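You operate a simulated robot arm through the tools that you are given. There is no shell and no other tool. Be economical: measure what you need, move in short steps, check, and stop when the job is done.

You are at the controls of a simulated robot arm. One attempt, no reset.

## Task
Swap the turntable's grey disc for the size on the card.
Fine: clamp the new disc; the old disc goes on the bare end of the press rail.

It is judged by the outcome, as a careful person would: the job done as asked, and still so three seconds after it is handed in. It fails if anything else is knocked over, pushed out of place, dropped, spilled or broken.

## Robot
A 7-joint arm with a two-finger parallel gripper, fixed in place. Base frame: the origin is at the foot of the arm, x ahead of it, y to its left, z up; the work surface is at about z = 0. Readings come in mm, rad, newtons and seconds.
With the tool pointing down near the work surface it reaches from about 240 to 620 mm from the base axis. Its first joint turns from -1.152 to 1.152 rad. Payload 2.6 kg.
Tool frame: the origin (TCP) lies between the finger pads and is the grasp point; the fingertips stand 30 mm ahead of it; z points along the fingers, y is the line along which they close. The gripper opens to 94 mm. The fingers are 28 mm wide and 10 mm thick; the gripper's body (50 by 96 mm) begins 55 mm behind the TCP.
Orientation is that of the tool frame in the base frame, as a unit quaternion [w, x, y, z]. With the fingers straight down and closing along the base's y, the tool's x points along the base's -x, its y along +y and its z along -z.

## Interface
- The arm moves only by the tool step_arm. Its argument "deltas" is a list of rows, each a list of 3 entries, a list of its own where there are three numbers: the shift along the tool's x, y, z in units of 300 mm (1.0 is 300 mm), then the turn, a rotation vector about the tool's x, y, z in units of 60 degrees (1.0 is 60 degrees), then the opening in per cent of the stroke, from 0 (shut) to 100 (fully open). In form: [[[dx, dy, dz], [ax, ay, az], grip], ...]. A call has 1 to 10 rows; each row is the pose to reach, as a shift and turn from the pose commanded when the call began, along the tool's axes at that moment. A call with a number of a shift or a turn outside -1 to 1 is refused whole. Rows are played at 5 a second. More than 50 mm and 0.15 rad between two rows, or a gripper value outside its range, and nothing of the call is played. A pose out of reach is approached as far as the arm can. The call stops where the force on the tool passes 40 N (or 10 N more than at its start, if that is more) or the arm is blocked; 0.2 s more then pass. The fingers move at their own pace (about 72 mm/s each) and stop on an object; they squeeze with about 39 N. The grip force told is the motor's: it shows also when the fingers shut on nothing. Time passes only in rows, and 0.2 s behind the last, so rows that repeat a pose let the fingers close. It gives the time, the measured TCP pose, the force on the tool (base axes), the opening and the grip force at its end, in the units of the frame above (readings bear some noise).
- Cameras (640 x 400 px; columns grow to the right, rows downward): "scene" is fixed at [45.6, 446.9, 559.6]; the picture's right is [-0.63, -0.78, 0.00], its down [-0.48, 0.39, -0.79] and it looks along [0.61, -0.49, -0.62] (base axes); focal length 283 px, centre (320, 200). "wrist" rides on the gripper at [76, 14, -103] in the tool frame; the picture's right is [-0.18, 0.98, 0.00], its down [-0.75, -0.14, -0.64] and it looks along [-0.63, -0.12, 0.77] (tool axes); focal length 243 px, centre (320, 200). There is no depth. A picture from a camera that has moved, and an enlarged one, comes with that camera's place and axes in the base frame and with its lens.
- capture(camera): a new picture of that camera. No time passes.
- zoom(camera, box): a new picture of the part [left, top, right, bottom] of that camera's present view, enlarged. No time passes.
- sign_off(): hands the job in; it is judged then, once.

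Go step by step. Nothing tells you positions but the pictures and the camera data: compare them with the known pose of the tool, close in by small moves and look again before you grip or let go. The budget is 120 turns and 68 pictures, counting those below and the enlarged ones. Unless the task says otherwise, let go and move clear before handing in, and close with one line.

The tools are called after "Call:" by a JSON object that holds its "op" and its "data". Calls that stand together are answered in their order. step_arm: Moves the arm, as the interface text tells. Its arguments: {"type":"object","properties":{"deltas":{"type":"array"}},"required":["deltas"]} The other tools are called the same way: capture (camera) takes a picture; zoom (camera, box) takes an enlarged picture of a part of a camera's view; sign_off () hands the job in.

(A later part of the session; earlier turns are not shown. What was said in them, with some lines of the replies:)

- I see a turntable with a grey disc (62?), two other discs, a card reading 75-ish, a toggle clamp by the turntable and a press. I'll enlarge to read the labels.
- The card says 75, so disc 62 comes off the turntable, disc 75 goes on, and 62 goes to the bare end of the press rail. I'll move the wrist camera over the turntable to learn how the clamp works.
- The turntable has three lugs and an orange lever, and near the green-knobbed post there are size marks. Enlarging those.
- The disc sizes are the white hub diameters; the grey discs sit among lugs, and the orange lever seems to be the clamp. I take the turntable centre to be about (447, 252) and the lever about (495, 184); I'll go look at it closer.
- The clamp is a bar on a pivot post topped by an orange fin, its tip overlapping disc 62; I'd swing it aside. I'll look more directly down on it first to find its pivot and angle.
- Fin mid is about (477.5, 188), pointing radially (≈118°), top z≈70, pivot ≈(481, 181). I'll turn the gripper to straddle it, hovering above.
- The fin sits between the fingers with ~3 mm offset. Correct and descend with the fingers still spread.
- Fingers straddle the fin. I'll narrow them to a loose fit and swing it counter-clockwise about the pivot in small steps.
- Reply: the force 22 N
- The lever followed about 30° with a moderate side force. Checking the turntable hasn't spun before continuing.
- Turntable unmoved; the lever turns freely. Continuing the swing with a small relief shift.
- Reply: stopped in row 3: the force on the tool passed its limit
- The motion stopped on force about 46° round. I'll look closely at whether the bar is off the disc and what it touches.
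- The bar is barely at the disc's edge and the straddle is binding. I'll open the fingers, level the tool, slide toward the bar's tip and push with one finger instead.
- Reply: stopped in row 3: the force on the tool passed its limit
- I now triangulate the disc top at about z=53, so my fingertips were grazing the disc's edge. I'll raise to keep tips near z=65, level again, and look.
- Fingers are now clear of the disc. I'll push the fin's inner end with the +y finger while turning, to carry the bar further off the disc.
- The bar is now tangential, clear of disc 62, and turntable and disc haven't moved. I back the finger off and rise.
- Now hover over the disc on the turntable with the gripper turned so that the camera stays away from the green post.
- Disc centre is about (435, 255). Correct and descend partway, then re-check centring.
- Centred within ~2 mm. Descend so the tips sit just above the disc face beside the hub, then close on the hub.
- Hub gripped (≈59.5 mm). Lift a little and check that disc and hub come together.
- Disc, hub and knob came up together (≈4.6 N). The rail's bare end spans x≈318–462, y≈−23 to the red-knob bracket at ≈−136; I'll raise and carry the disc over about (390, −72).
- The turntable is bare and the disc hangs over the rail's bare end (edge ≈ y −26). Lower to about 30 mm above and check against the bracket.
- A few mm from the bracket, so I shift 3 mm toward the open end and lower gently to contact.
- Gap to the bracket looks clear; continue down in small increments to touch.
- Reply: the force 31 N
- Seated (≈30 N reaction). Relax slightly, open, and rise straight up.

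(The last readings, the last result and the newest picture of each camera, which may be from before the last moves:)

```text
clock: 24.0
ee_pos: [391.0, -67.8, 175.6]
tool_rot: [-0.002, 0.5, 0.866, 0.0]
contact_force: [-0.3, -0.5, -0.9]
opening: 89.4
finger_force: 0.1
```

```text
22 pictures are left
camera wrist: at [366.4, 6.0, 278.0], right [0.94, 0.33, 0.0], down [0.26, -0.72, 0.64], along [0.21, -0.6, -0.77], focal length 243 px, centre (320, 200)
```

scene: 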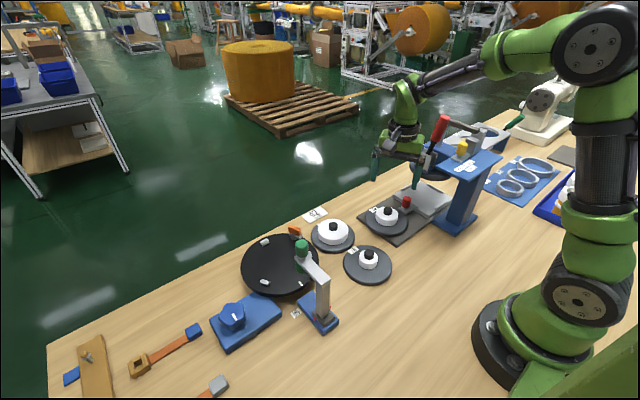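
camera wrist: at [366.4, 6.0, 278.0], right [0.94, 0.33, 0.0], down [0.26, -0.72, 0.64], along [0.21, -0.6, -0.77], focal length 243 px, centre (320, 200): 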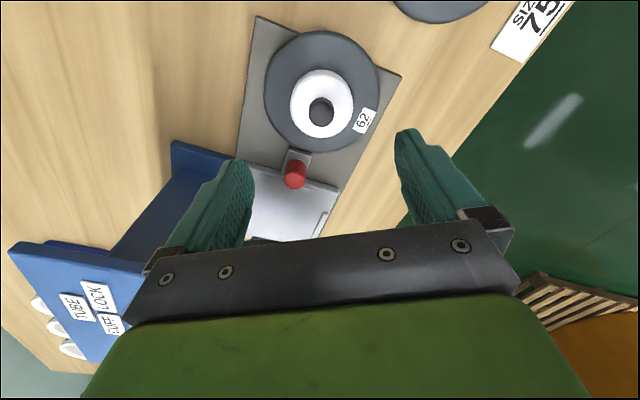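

Disc 62 rests on the bare rail end, clear of the bracket. Now hover over disc 75 at about (449, 79).

Call:
{"op": "step_arm", "data": {"deltas": [[[0.082, 0.103, 0], [0, 0, 0], 100], [[0.164, 0.206, 0], [0, 0, 0], 100], [[0.246, 0.309, 0], [0, 0, 0], 100], [[0.328, 0.412, 0], [0, 0, 0], 100], [[0.328, 0.412, 0.12], [0, 0, 0], 100]]}}

Call:
{"op": "capture", "data": {"camera": "wrist"}}

```text
clock: 25.2
ee_pos: [448.8, 78.9, 139.8]
tool_rot: [0.0, 0.501, 0.866, 0.001]
contact_force: [-0.2, 0.1, 0.1]
opening: 93.9
finger_force: 0.0
```

```text
21 pictures are left
camera wrist: at [424.1, 152.9, 243.9], right [0.94, 0.33, 0.0], down [0.26, -0.72, 0.64], along [0.21, -0.6, -0.77], focal length 243 px, centre (320, 200)
```

wrist: 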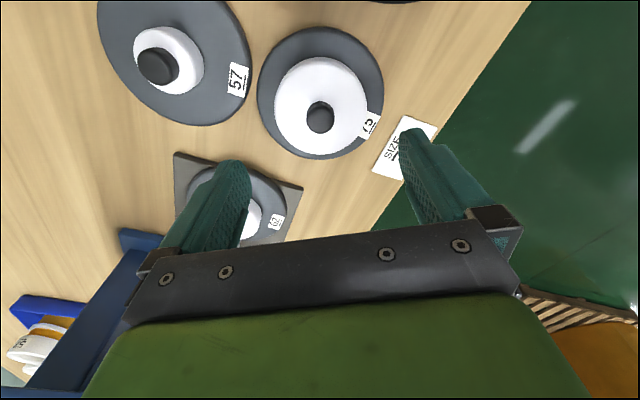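

Knob centre ≈(448, 82): 3 mm correction. Descend around the hub and close.

Call:
{"op": "step_arm", "data": {"deltas": [[[0.0095, 0.0037, 0.1], [0, 0, 0], 100], [[0.0095, 0.0037, 0.2], [0, 0, 0], 100], [[0.0095, 0.0037, 0.26], [0, 0, 0], 100], [[0.0095, 0.0037, 0.297], [0, 0, 0], 100], [[0.0095, 0.0037, 0.297], [0, 0, 0], 65], [[0.0095, 0.0037, 0.297], [0, 0, 0], 60], [[0.0095, 0.0037, 0.297], [0, 0, 0], 60]]}}

Call:
{"op": "capture", "data": {"camera": "wrist"}}

```text
clock: 26.8
ee_pos: [448.3, 83.1, 49.1]
tool_rot: [-0.002, 0.5, 0.866, 0.0]
contact_force: [-2.6, -1.3, 0.6]
opening: 79.1
finger_force: 38.8
```

```text
20 pictures are left
camera wrist: at [423.6, 155.5, 152.9], right [0.94, 0.33, 0.0], down [0.26, -0.72, 0.64], along [0.21, -0.6, -0.77], focal length 243 px, centre (320, 200)
```

wrist: 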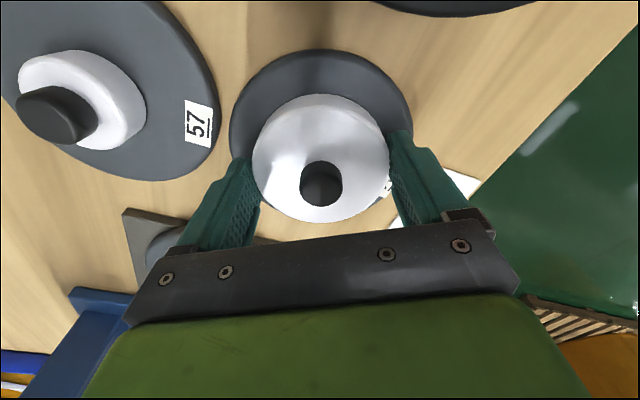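

Hub 75 gripped. Lift and carry to the same tool pose where disc 62 was gripped, (436.6, 255.3), staying high.

Call:
{"op": "step_arm", "data": {"deltas": [[[0, 0, -0.03], [0, 0, 0], 60], [[0, 0, -0.15], [0, 0, 0], 60], [[0, 0, -0.3], [0, 0, 0], 60], [[0, 0, -0.43], [0, 0, 0], 60], [[0.13, 0.063, -0.43], [0, 0, 0], 60], [[0.259, 0.126, -0.43], [0, 0, 0], 60], [[0.388, 0.19, -0.43], [0, 0, 0], 60], [[0.517, 0.253, -0.43], [0, 0, 0], 60]]}}

Call:
{"op": "capture", "data": {"camera": "wrist"}}

Call:
{"op": "zoom", "data": {"camera": "scene", "box": [200, 140, 400, 310]}}

```text
clock: 28.6
ee_pos: [438.5, 252.9, 179.7]
tool_rot: [-0.002, 0.501, 0.866, 0.0]
contact_force: [0.1, -0.2, -5.0]
opening: 79.1
finger_force: 39.6
```

```text
19 pictures are left
camera wrist: at [413.8, 326.8, 282.5], right [0.94, 0.33, 0.0], down [0.26, -0.72, 0.64], along [0.21, -0.6, -0.77], focal length 243 px, centre (320, 200)
```

wrist: 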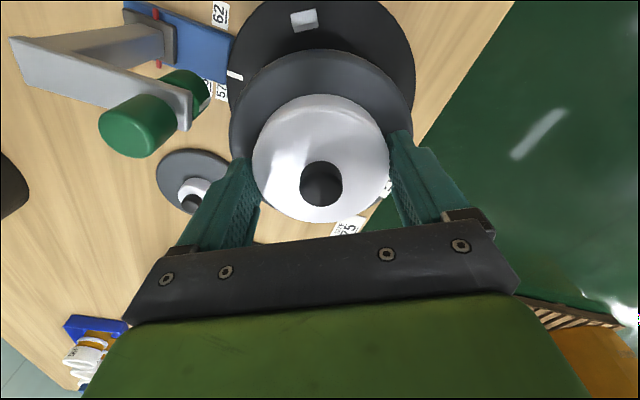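

```text
2.35 times, centred on (300, 225) of scene
camera zoom: at [45.6, 446.8, 559.6], right [-0.63, -0.78, 0.0], down [-0.48, 0.39, -0.79], along [0.61, -0.49, -0.62], focal length 666 px, centre (367, 141)
```

zoom: 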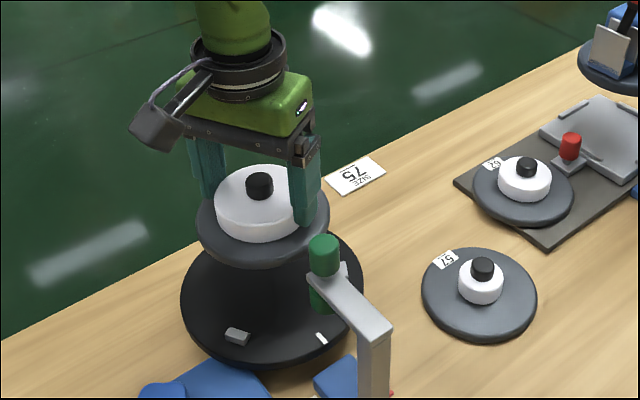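

Position matches within ~2 mm. Small correction and descend toward the turntable.

Call:
{"op": "step_arm", "data": {"deltas": [[[0.006, 0, 0.1], [0, 0, 0], 60], [[0.006, 0, 0.2], [0, 0, 0], 60], [[0.006, 0, 0.26], [0, 0, 0], 60], [[0.006, 0, 0.275], [0, 0, 0], 60]]}}

Call:
{"op": "zoom", "data": {"camera": "scene", "box": [225, 190, 345, 310]}}

Call:
{"op": "capture", "data": {"camera": "wrist"}}

```text
clock: 29.6
ee_pos: [435.7, 256.3, 97.1]
tool_rot: [-0.002, 0.5, 0.866, 0.001]
contact_force: [-0.3, 0.6, -5.0]
opening: 79.2
finger_force: 39.5
```

```text
3.33 times, centred on (285, 250) of scene
camera zoom: at [45.6, 446.9, 559.6], right [-0.63, -0.78, 0.0], down [-0.48, 0.39, -0.79], along [0.61, -0.49, -0.62], focal length 944 px, centre (437, 33)
```

zoom: 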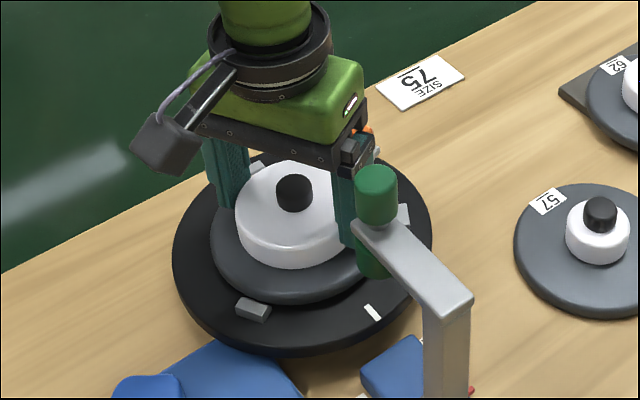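

```text
16 pictures are left
camera wrist: at [411.3, 329.9, 200.5], right [0.94, 0.33, 0.0], down [0.26, -0.72, 0.64], along [0.21, -0.6, -0.77], focal length 243 px, centre (320, 200)
```

wrist: 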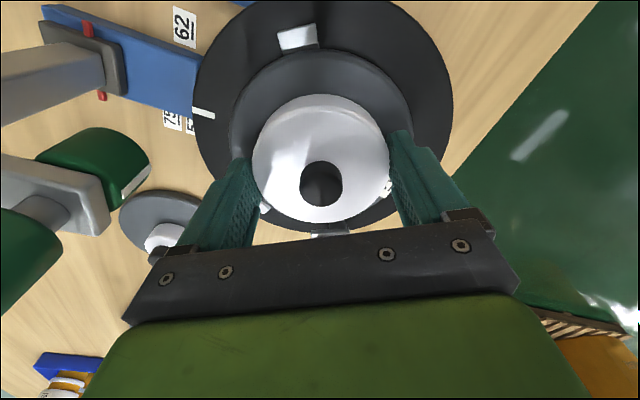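

Centred between the lugs, a few mm above. Lower to touch.

Call:
{"op": "step_arm", "data": {"deltas": [[[0, 0, 0.01], [0, 0, 0], 60], [[0, 0, 0.018], [0, 0, 0], 60], [[0, 0, 0.024], [0, 0, 0], 60]]}}

```text
clock: 30.4
ee_pos: [437.7, 253.6, 89.8]
tool_rot: [-0.001, 0.5, 0.866, 0.001]
contact_force: [-1.0, -6.2, 10.7]
opening: 79.0
finger_force: 39.2
```

Call:
{"op": "zoom", "data": {"camera": "wrist", "box": [180, 0, 480, 250]}}

Call:
{"op": "zoom", "data": {"camera": "scene", "box": [235, 220, 335, 300]}}

```text
1.60 times, centred on (330, 125) of wrist
camera zoom: at [411.6, 328.7, 194.9], right [0.94, 0.33, 0.0], down [0.25, -0.72, 0.64], along [0.21, -0.6, -0.77], focal length 388 px, centre (304, 320)
```

zoom: 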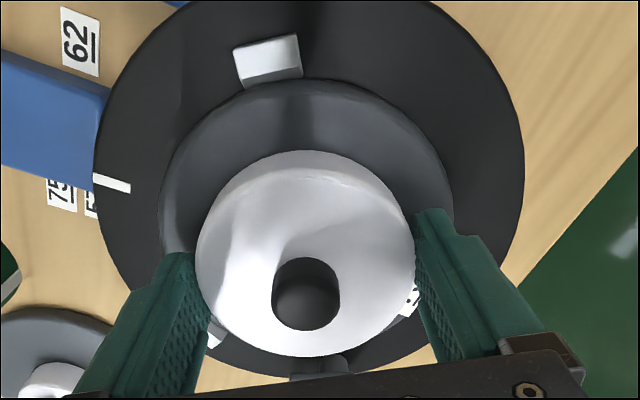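

```text
5.00 times, centred on (285, 260) of scene
camera zoom: at [45.5, 446.8, 559.7], right [-0.63, -0.78, 0.0], down [-0.48, 0.39, -0.79], along [0.61, -0.49, -0.62], focal length 1416 px, centre (495, -100)
```

zoom: 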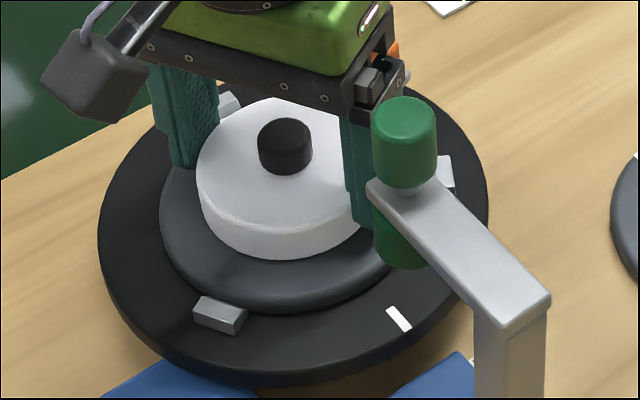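

Disc 75 is seated among the lugs. Release: ease, open, and rise straight up.

Call:
{"op": "step_arm", "data": {"deltas": [[[0, 0, 0.003], [0, 0, 0], 60], [[0, 0, 0], [0, 0, 0], 85], [[0, 0, 0], [0, 0, 0], 100], [[0, 0, 0], [0, 0, 0], 100], [[0, 0, -0.1], [0, 0, 0], 100], [[0, 0, -0.25], [0, 0, 0], 100], [[0, 0, -0.4], [0, 0, 0], 100]]}}

Call:
{"op": "capture", "data": {"camera": "wrist"}}

```text
clock: 32.0
ee_pos: [434.9, 254.8, 209.2]
tool_rot: [-0.001, 0.5, 0.866, 0.0]
contact_force: [0.9, 0.0, 0.2]
opening: 94.1
finger_force: 0.0
```

```text
13 pictures are left
camera wrist: at [410.1, 328.5, 312.8], right [0.94, 0.33, 0.0], down [0.26, -0.72, 0.64], along [0.21, -0.6, -0.77], focal length 243 px, centre (320, 200)
```

wrist: 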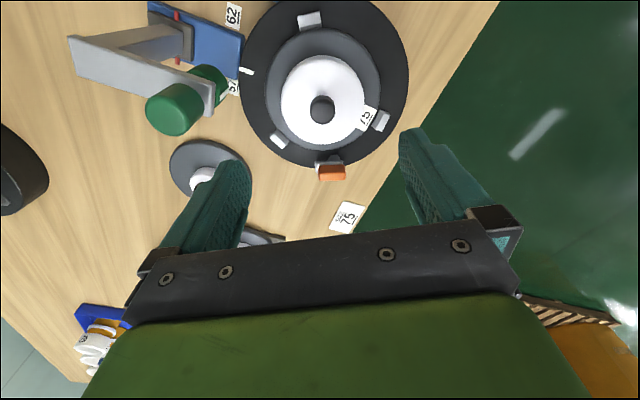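

Disc 75 is down, centred. Now the clamp must swing back; locating the fin precisely.

Call:
{"op": "zoom", "data": {"camera": "wrist", "box": [280, 110, 400, 190]}}

```text
5.00 times, centred on (340, 150) of wrist
camera zoom: at [410.1, 328.5, 312.8], right [0.94, 0.33, 0.0], down [0.26, -0.72, 0.64], along [0.21, -0.6, -0.77], focal length 1213 px, centre (220, 450)
```

zoom: 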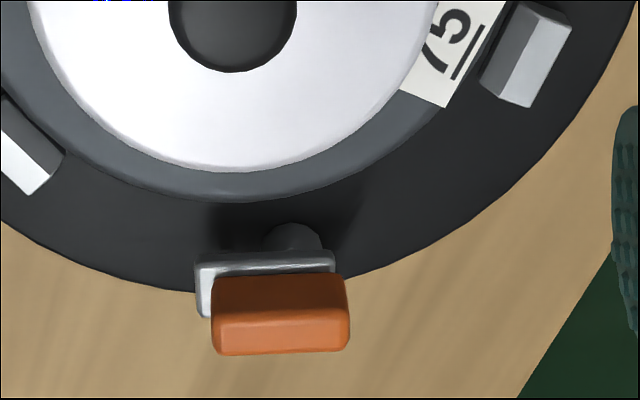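

The fin is centred near (475, 184.5) at ≈200°, and combining with its earlier pose puts the pivot at ≈(477, 185.5), almost under the fin. I'll come over it with matching orientation.

Call:
{"op": "step_arm", "data": {"deltas": [[[-0.039, 0.001, 0], [0, 0, -0.14], 100], [[-0.077, 0.001, 0], [0, 0, -0.28], 80], [[-0.116, 0.002, 0], [0, 0, -0.42], 60], [[-0.155, 0.002, 0], [0, 0, -0.56], 40], [[-0.193, 0.003, 0], [0, 0, -0.7], 36], [[-0.232, 0.003, 0], [0, 0, -0.84], 36], [[-0.271, 0.004, 0], [0, 0, -0.98], 36]]}}

Call:
{"op": "step_arm", "data": {"deltas": [[[0, 0, 0.1], [0, 0, -0.12], 36], [[0, 0, 0.2], [0, 0, -0.24], 36], [[0, 0, 0.3], [0, 0, -0.358], 36]]}}

Call:
{"op": "capture", "data": {"camera": "wrist"}}

```text
clock: 33.6
ee_pos: [478.2, 186.2, 209.7]
tool_rot: [-0.002, 0.009, 1.0, 0.002]
contact_force: [-0.8, 0.8, -0.6]
opening: 33.8
finger_force: 0.0
```

```text
clock: 34.4
ee_pos: [477.2, 186.0, 121.6]
tool_rot: [0.001, -0.178, 0.984, 0.001]
contact_force: [0.4, -0.2, 0.1]
opening: 34.0
finger_force: 0.1
```

```text
11 pictures are left
camera wrist: at [402.0, 173.0, 224.7], right [-0.17, 0.99, 0.0], down [0.76, 0.13, 0.64], along [0.63, 0.11, -0.77], focal length 243 px, centre (320, 200)
```

wrist: 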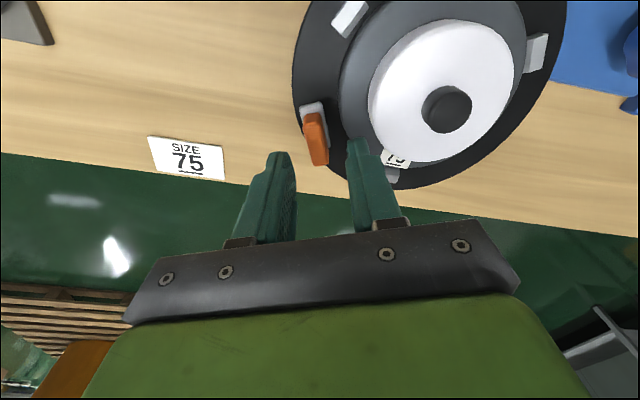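

Aligned within ~1–2 mm. Descend to tips z≈67 (above the disc), narrow the fingers around the fin and swing clockwise about the pivot.

Call:
{"op": "step_arm", "data": {"deltas": [[[0.007, -0.003, 0.04], [0, 0, 0], 36], [[0.007, -0.003, 0.082], [0, 0, 0], 36], [[0.007, -0.003, 0.082], [0, 0, 0], 22], [[0.007, -0.003, 0.082], [0, 0, 0], 22]]}}

Call:
{"op": "step_arm", "data": {"deltas": [[[0, 0, 0], [0, 0, 0.133], 22], [[0, 0, 0], [0, 0, 0.267], 22], [[0, 0, 0], [0, 0, 0.4], 22], [[0, 0, 0], [0, 0, 0.533], 22], [[0, 0, 0], [0, 0, 0.667], 22]]}}

Call:
{"op": "capture", "data": {"camera": "wrist"}}

```text
clock: 35.4
ee_pos: [475.5, 185.0, 94.9]
tool_rot: [-0.001, -0.176, 0.984, 0.0]
contact_force: [-0.2, -1.0, -1.1]
opening: 20.8
finger_force: 0.1
```

```text
clock: 36.6
ee_pos: [475.1, 184.2, 94.9]
tool_rot: [-0.001, 0.172, 0.985, 0.001]
contact_force: [0.4, -0.5, 0.5]
opening: 21.0
finger_force: 0.7
```

```text
10 pictures are left
camera wrist: at [409.7, 224.3, 198.7], right [0.51, 0.86, 0.0], down [0.66, -0.39, 0.64], along [0.55, -0.32, -0.77], focal length 243 px, centre (320, 200)
```

wrist: 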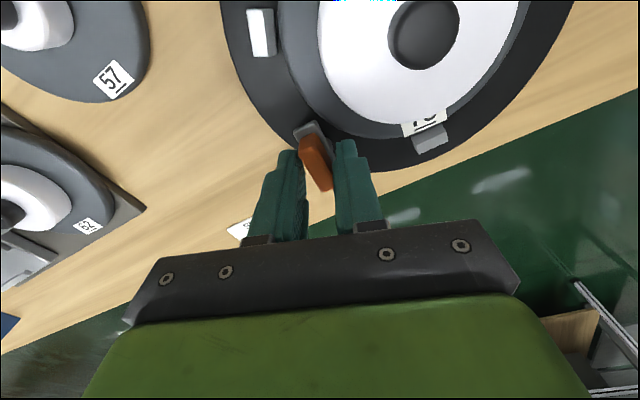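

The lever follows freely with some lag. Continue, overshooting by the lag, until it is radial again.

Call:
{"op": "step_arm", "data": {"deltas": [[[0, 0, 0], [0, 0, 0.134], 22], [[0, 0, 0], [0, 0, 0.268], 22], [[0, 0, 0], [0, 0, 0.4], 22], [[0, 0, 0], [0, 0, 0.535], 22], [[0, 0, 0], [0, 0, 0.67], 22], [[0, 0, 0], [0, 0, 0.8], 22]]}}

Call:
{"op": "capture", "data": {"camera": "wrist"}}

```text
clock: 38.0
ee_pos: [476.9, 183.2, 95.0]
tool_rot: [-0.001, 0.558, 0.83, -0.001]
contact_force: [2.2, -1.3, -0.7]
opening: 21.2
finger_force: 0.1
```

```text
9 pictures are left
camera wrist: at [461.2, 260.9, 198.0], right [0.98, 0.2, 0.0], down [0.15, -0.75, 0.64], along [0.13, -0.63, -0.77], focal length 243 px, centre (320, 200)
```

wrist: 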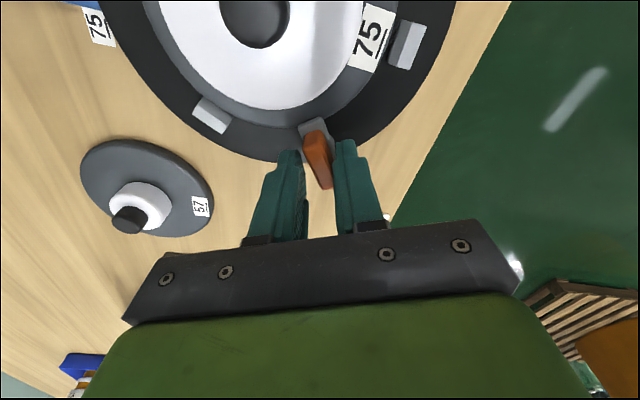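

Fin lags about 12°; another ~7° of turn should make it radial.

Call:
{"op": "step_arm", "data": {"deltas": [[[0, 0, 0], [0, 0, 0.06], 22], [[0, 0, 0], [0, 0, 0.13], 22], [[0, 0, 0], [0, 0, 0.13], 22]]}}

Call:
{"op": "zoom", "data": {"camera": "wrist", "box": [220, 40, 420, 200]}}

```text
clock: 38.8
ee_pos: [474.3, 184.9, 93.6]
tool_rot: [-0.002, 0.613, 0.79, 0.0]
contact_force: [1.4, 0.1, 0.8]
opening: 21.7
finger_force: 1.2
```

```text
2.50 times, centred on (320, 120) of wrist
camera zoom: at [471.5, 262.2, 198.1], right [1.0, 0.07, 0.0], down [0.05, -0.77, 0.64], along [0.04, -0.64, -0.77], focal length 606 px, centre (320, 400)
```

zoom: 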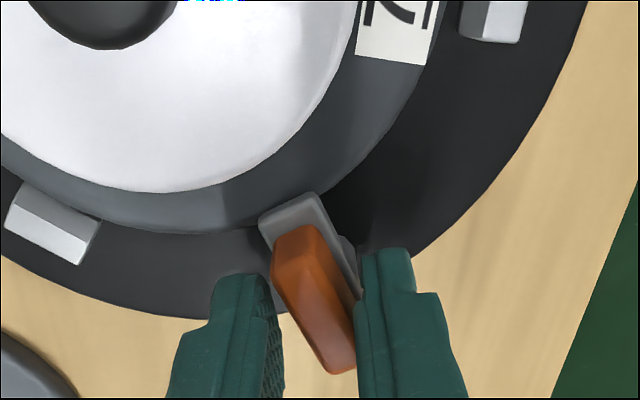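

By my estimate the bar is back near radial (~118°). Open, rise, and compare with the original view.

Call:
{"op": "step_arm", "data": {"deltas": [[[0, 0, 0], [0, 0, 0], 36], [[0, 0, -0.05], [0, 0, 0], 36], [[0, 0, -0.2], [0, 0, 0], 36], [[0, 0, -0.35], [0, 0, 0], 36], [[0, 0, -0.45], [0, 0, 0], 36]]}}

Call:
{"op": "zoom", "data": {"camera": "scene", "box": [265, 215, 325, 255]}}

Call:
{"op": "zoom", "data": {"camera": "wrist", "box": [220, 40, 420, 200]}}

```text
clock: 40.0
ee_pos: [474.1, 182.3, 229.8]
tool_rot: [-0.002, 0.612, 0.791, -0.001]
contact_force: [-0.1, 0.0, -0.3]
opening: 34.0
finger_force: 0.0
```

```text
10.00 times, centred on (295, 235) of scene
camera zoom: at [45.6, 446.9, 559.6], right [-0.63, -0.78, 0.0], down [-0.48, 0.39, -0.79], along [0.61, -0.49, -0.62], focal length 2832 px, centre (570, -150)
```

zoom: 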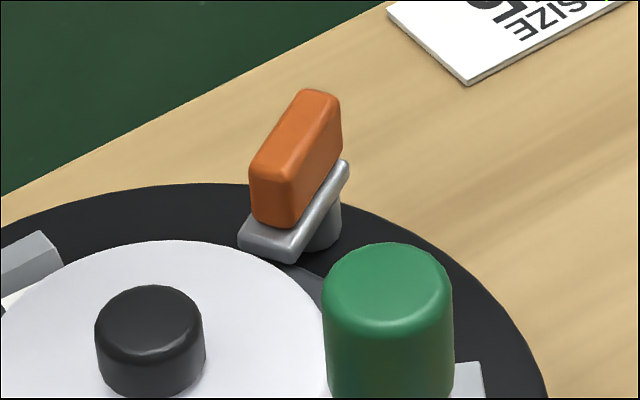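

```text
2.50 times, centred on (320, 120) of wrist
camera zoom: at [470.5, 260.9, 333.8], right [1.0, 0.07, 0.0], down [0.05, -0.77, 0.64], along [0.04, -0.64, -0.77], focal length 606 px, centre (320, 400)
```

zoom: 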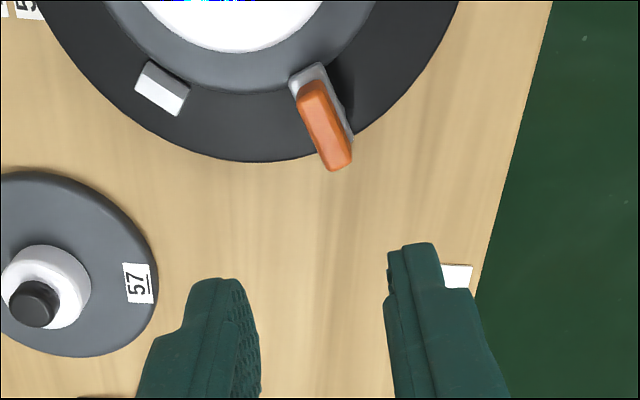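

The clamp is back in its original radial pose with its tip over disc 75's edge. One last overall check.

Call:
{"op": "capture", "data": {"camera": "scene"}}

Call:
{"op": "zoom", "data": {"camera": "wrist", "box": [260, 20, 370, 100]}}

```text
5 pictures are left
```

scene: 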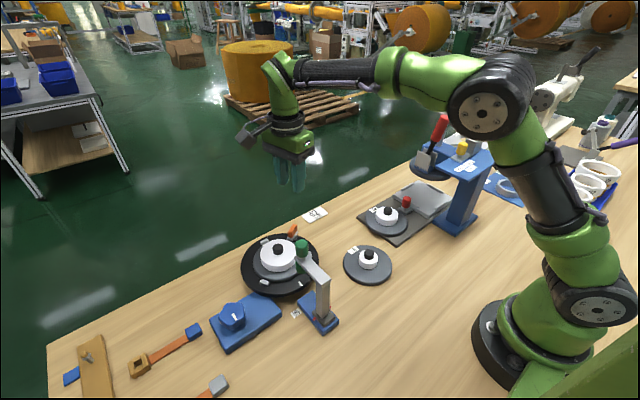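

```text
5.00 times, centred on (315, 60) of wrist
camera zoom: at [470.5, 260.9, 333.8], right [1.0, 0.07, 0.0], down [0.05, -0.77, 0.64], along [0.04, -0.64, -0.77], focal length 1213 px, centre (345, 900)
```

zoom: 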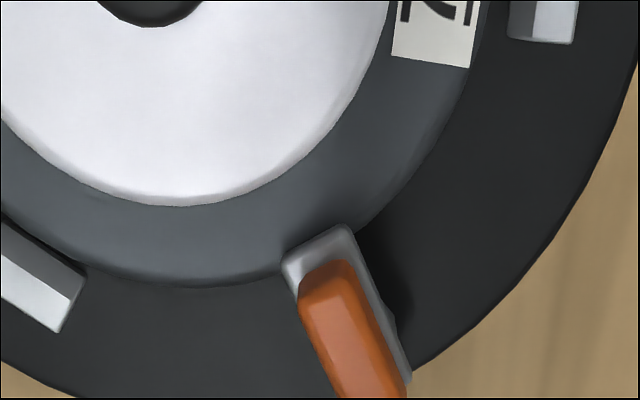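

Clamp overlap looks a bit smaller than before; I'll return to the early viewing pose to compare disc centring like for like.

Call:
{"op": "step_arm", "data": {"deltas": [[[0.029, -0.047, -0.055], [0, 0, -0.14], 36], [[0.057, -0.093, -0.11], [0, 0, -0.28], 50], [[0.086, -0.14, -0.166], [0, 0, -0.42], 70], [[0.115, -0.187, -0.221], [0, 0, -0.56], 100], [[0.144, -0.234, -0.276], [0, 0, -0.7], 100], [[0.172, -0.28, -0.332], [0, 0, -0.84], 100], [[0.201, -0.327, -0.387], [0, 0, -0.98], 100]]}}

Call:
{"op": "step_arm", "data": {"deltas": [[[0, 0, 0], [0, 0, -0.14], 100], [[0, 0, 0], [0, 0, -0.28], 100], [[0, 0, 0], [0, 0, -0.28], 100]]}}

Call:
{"op": "zoom", "data": {"camera": "wrist", "box": [280, 80, 410, 160]}}

```text
clock: 41.6
ee_pos: [365.1, 217.6, 346.8]
tool_rot: [-0.002, 0.145, 0.989, 0.001]
contact_force: [1.2, -0.5, -0.1]
opening: 93.8
finger_force: 0.1
```

```text
clock: 42.4
ee_pos: [366.6, 216.8, 346.8]
tool_rot: [-0.002, -0.002, 1.0, 0.002]
contact_force: [-0.9, 0.4, 0.3]
opening: 93.9
finger_force: 0.1
```

```text
4.92 times, centred on (345, 120) of wrist
camera zoom: at [290.8, 232.2, 449.9], right [0.18, 0.98, 0.0], down [0.76, -0.14, 0.64], along [0.63, -0.11, -0.77], focal length 1194 px, centre (197, 594)
```

zoom: 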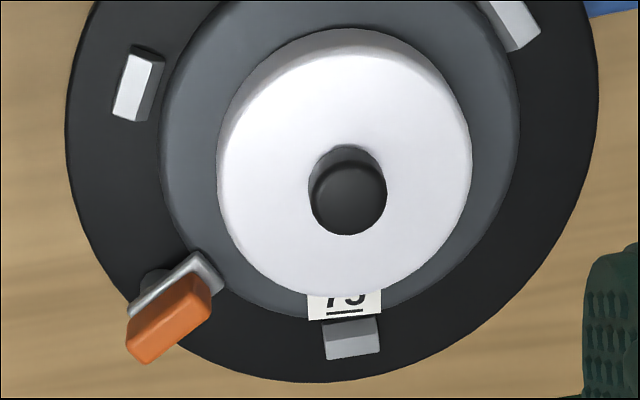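

Compared like for like, disc 75 sits within about 3 mm of where disc 62 was. It is flat between the lugs, with the clamp bar over its edge; disc 62 rests on the rail's bare end and the arm is clear. Handing in.

Call:
{"op": "sign_off", "data": {}}

```text
The job is handed in.
```

Disc 75 is on the turntable and clamped, about 3 mm off where disc 62 sat; disc 62 is on the bare end of the press rail, and nothing else looks moved in the last pictures.
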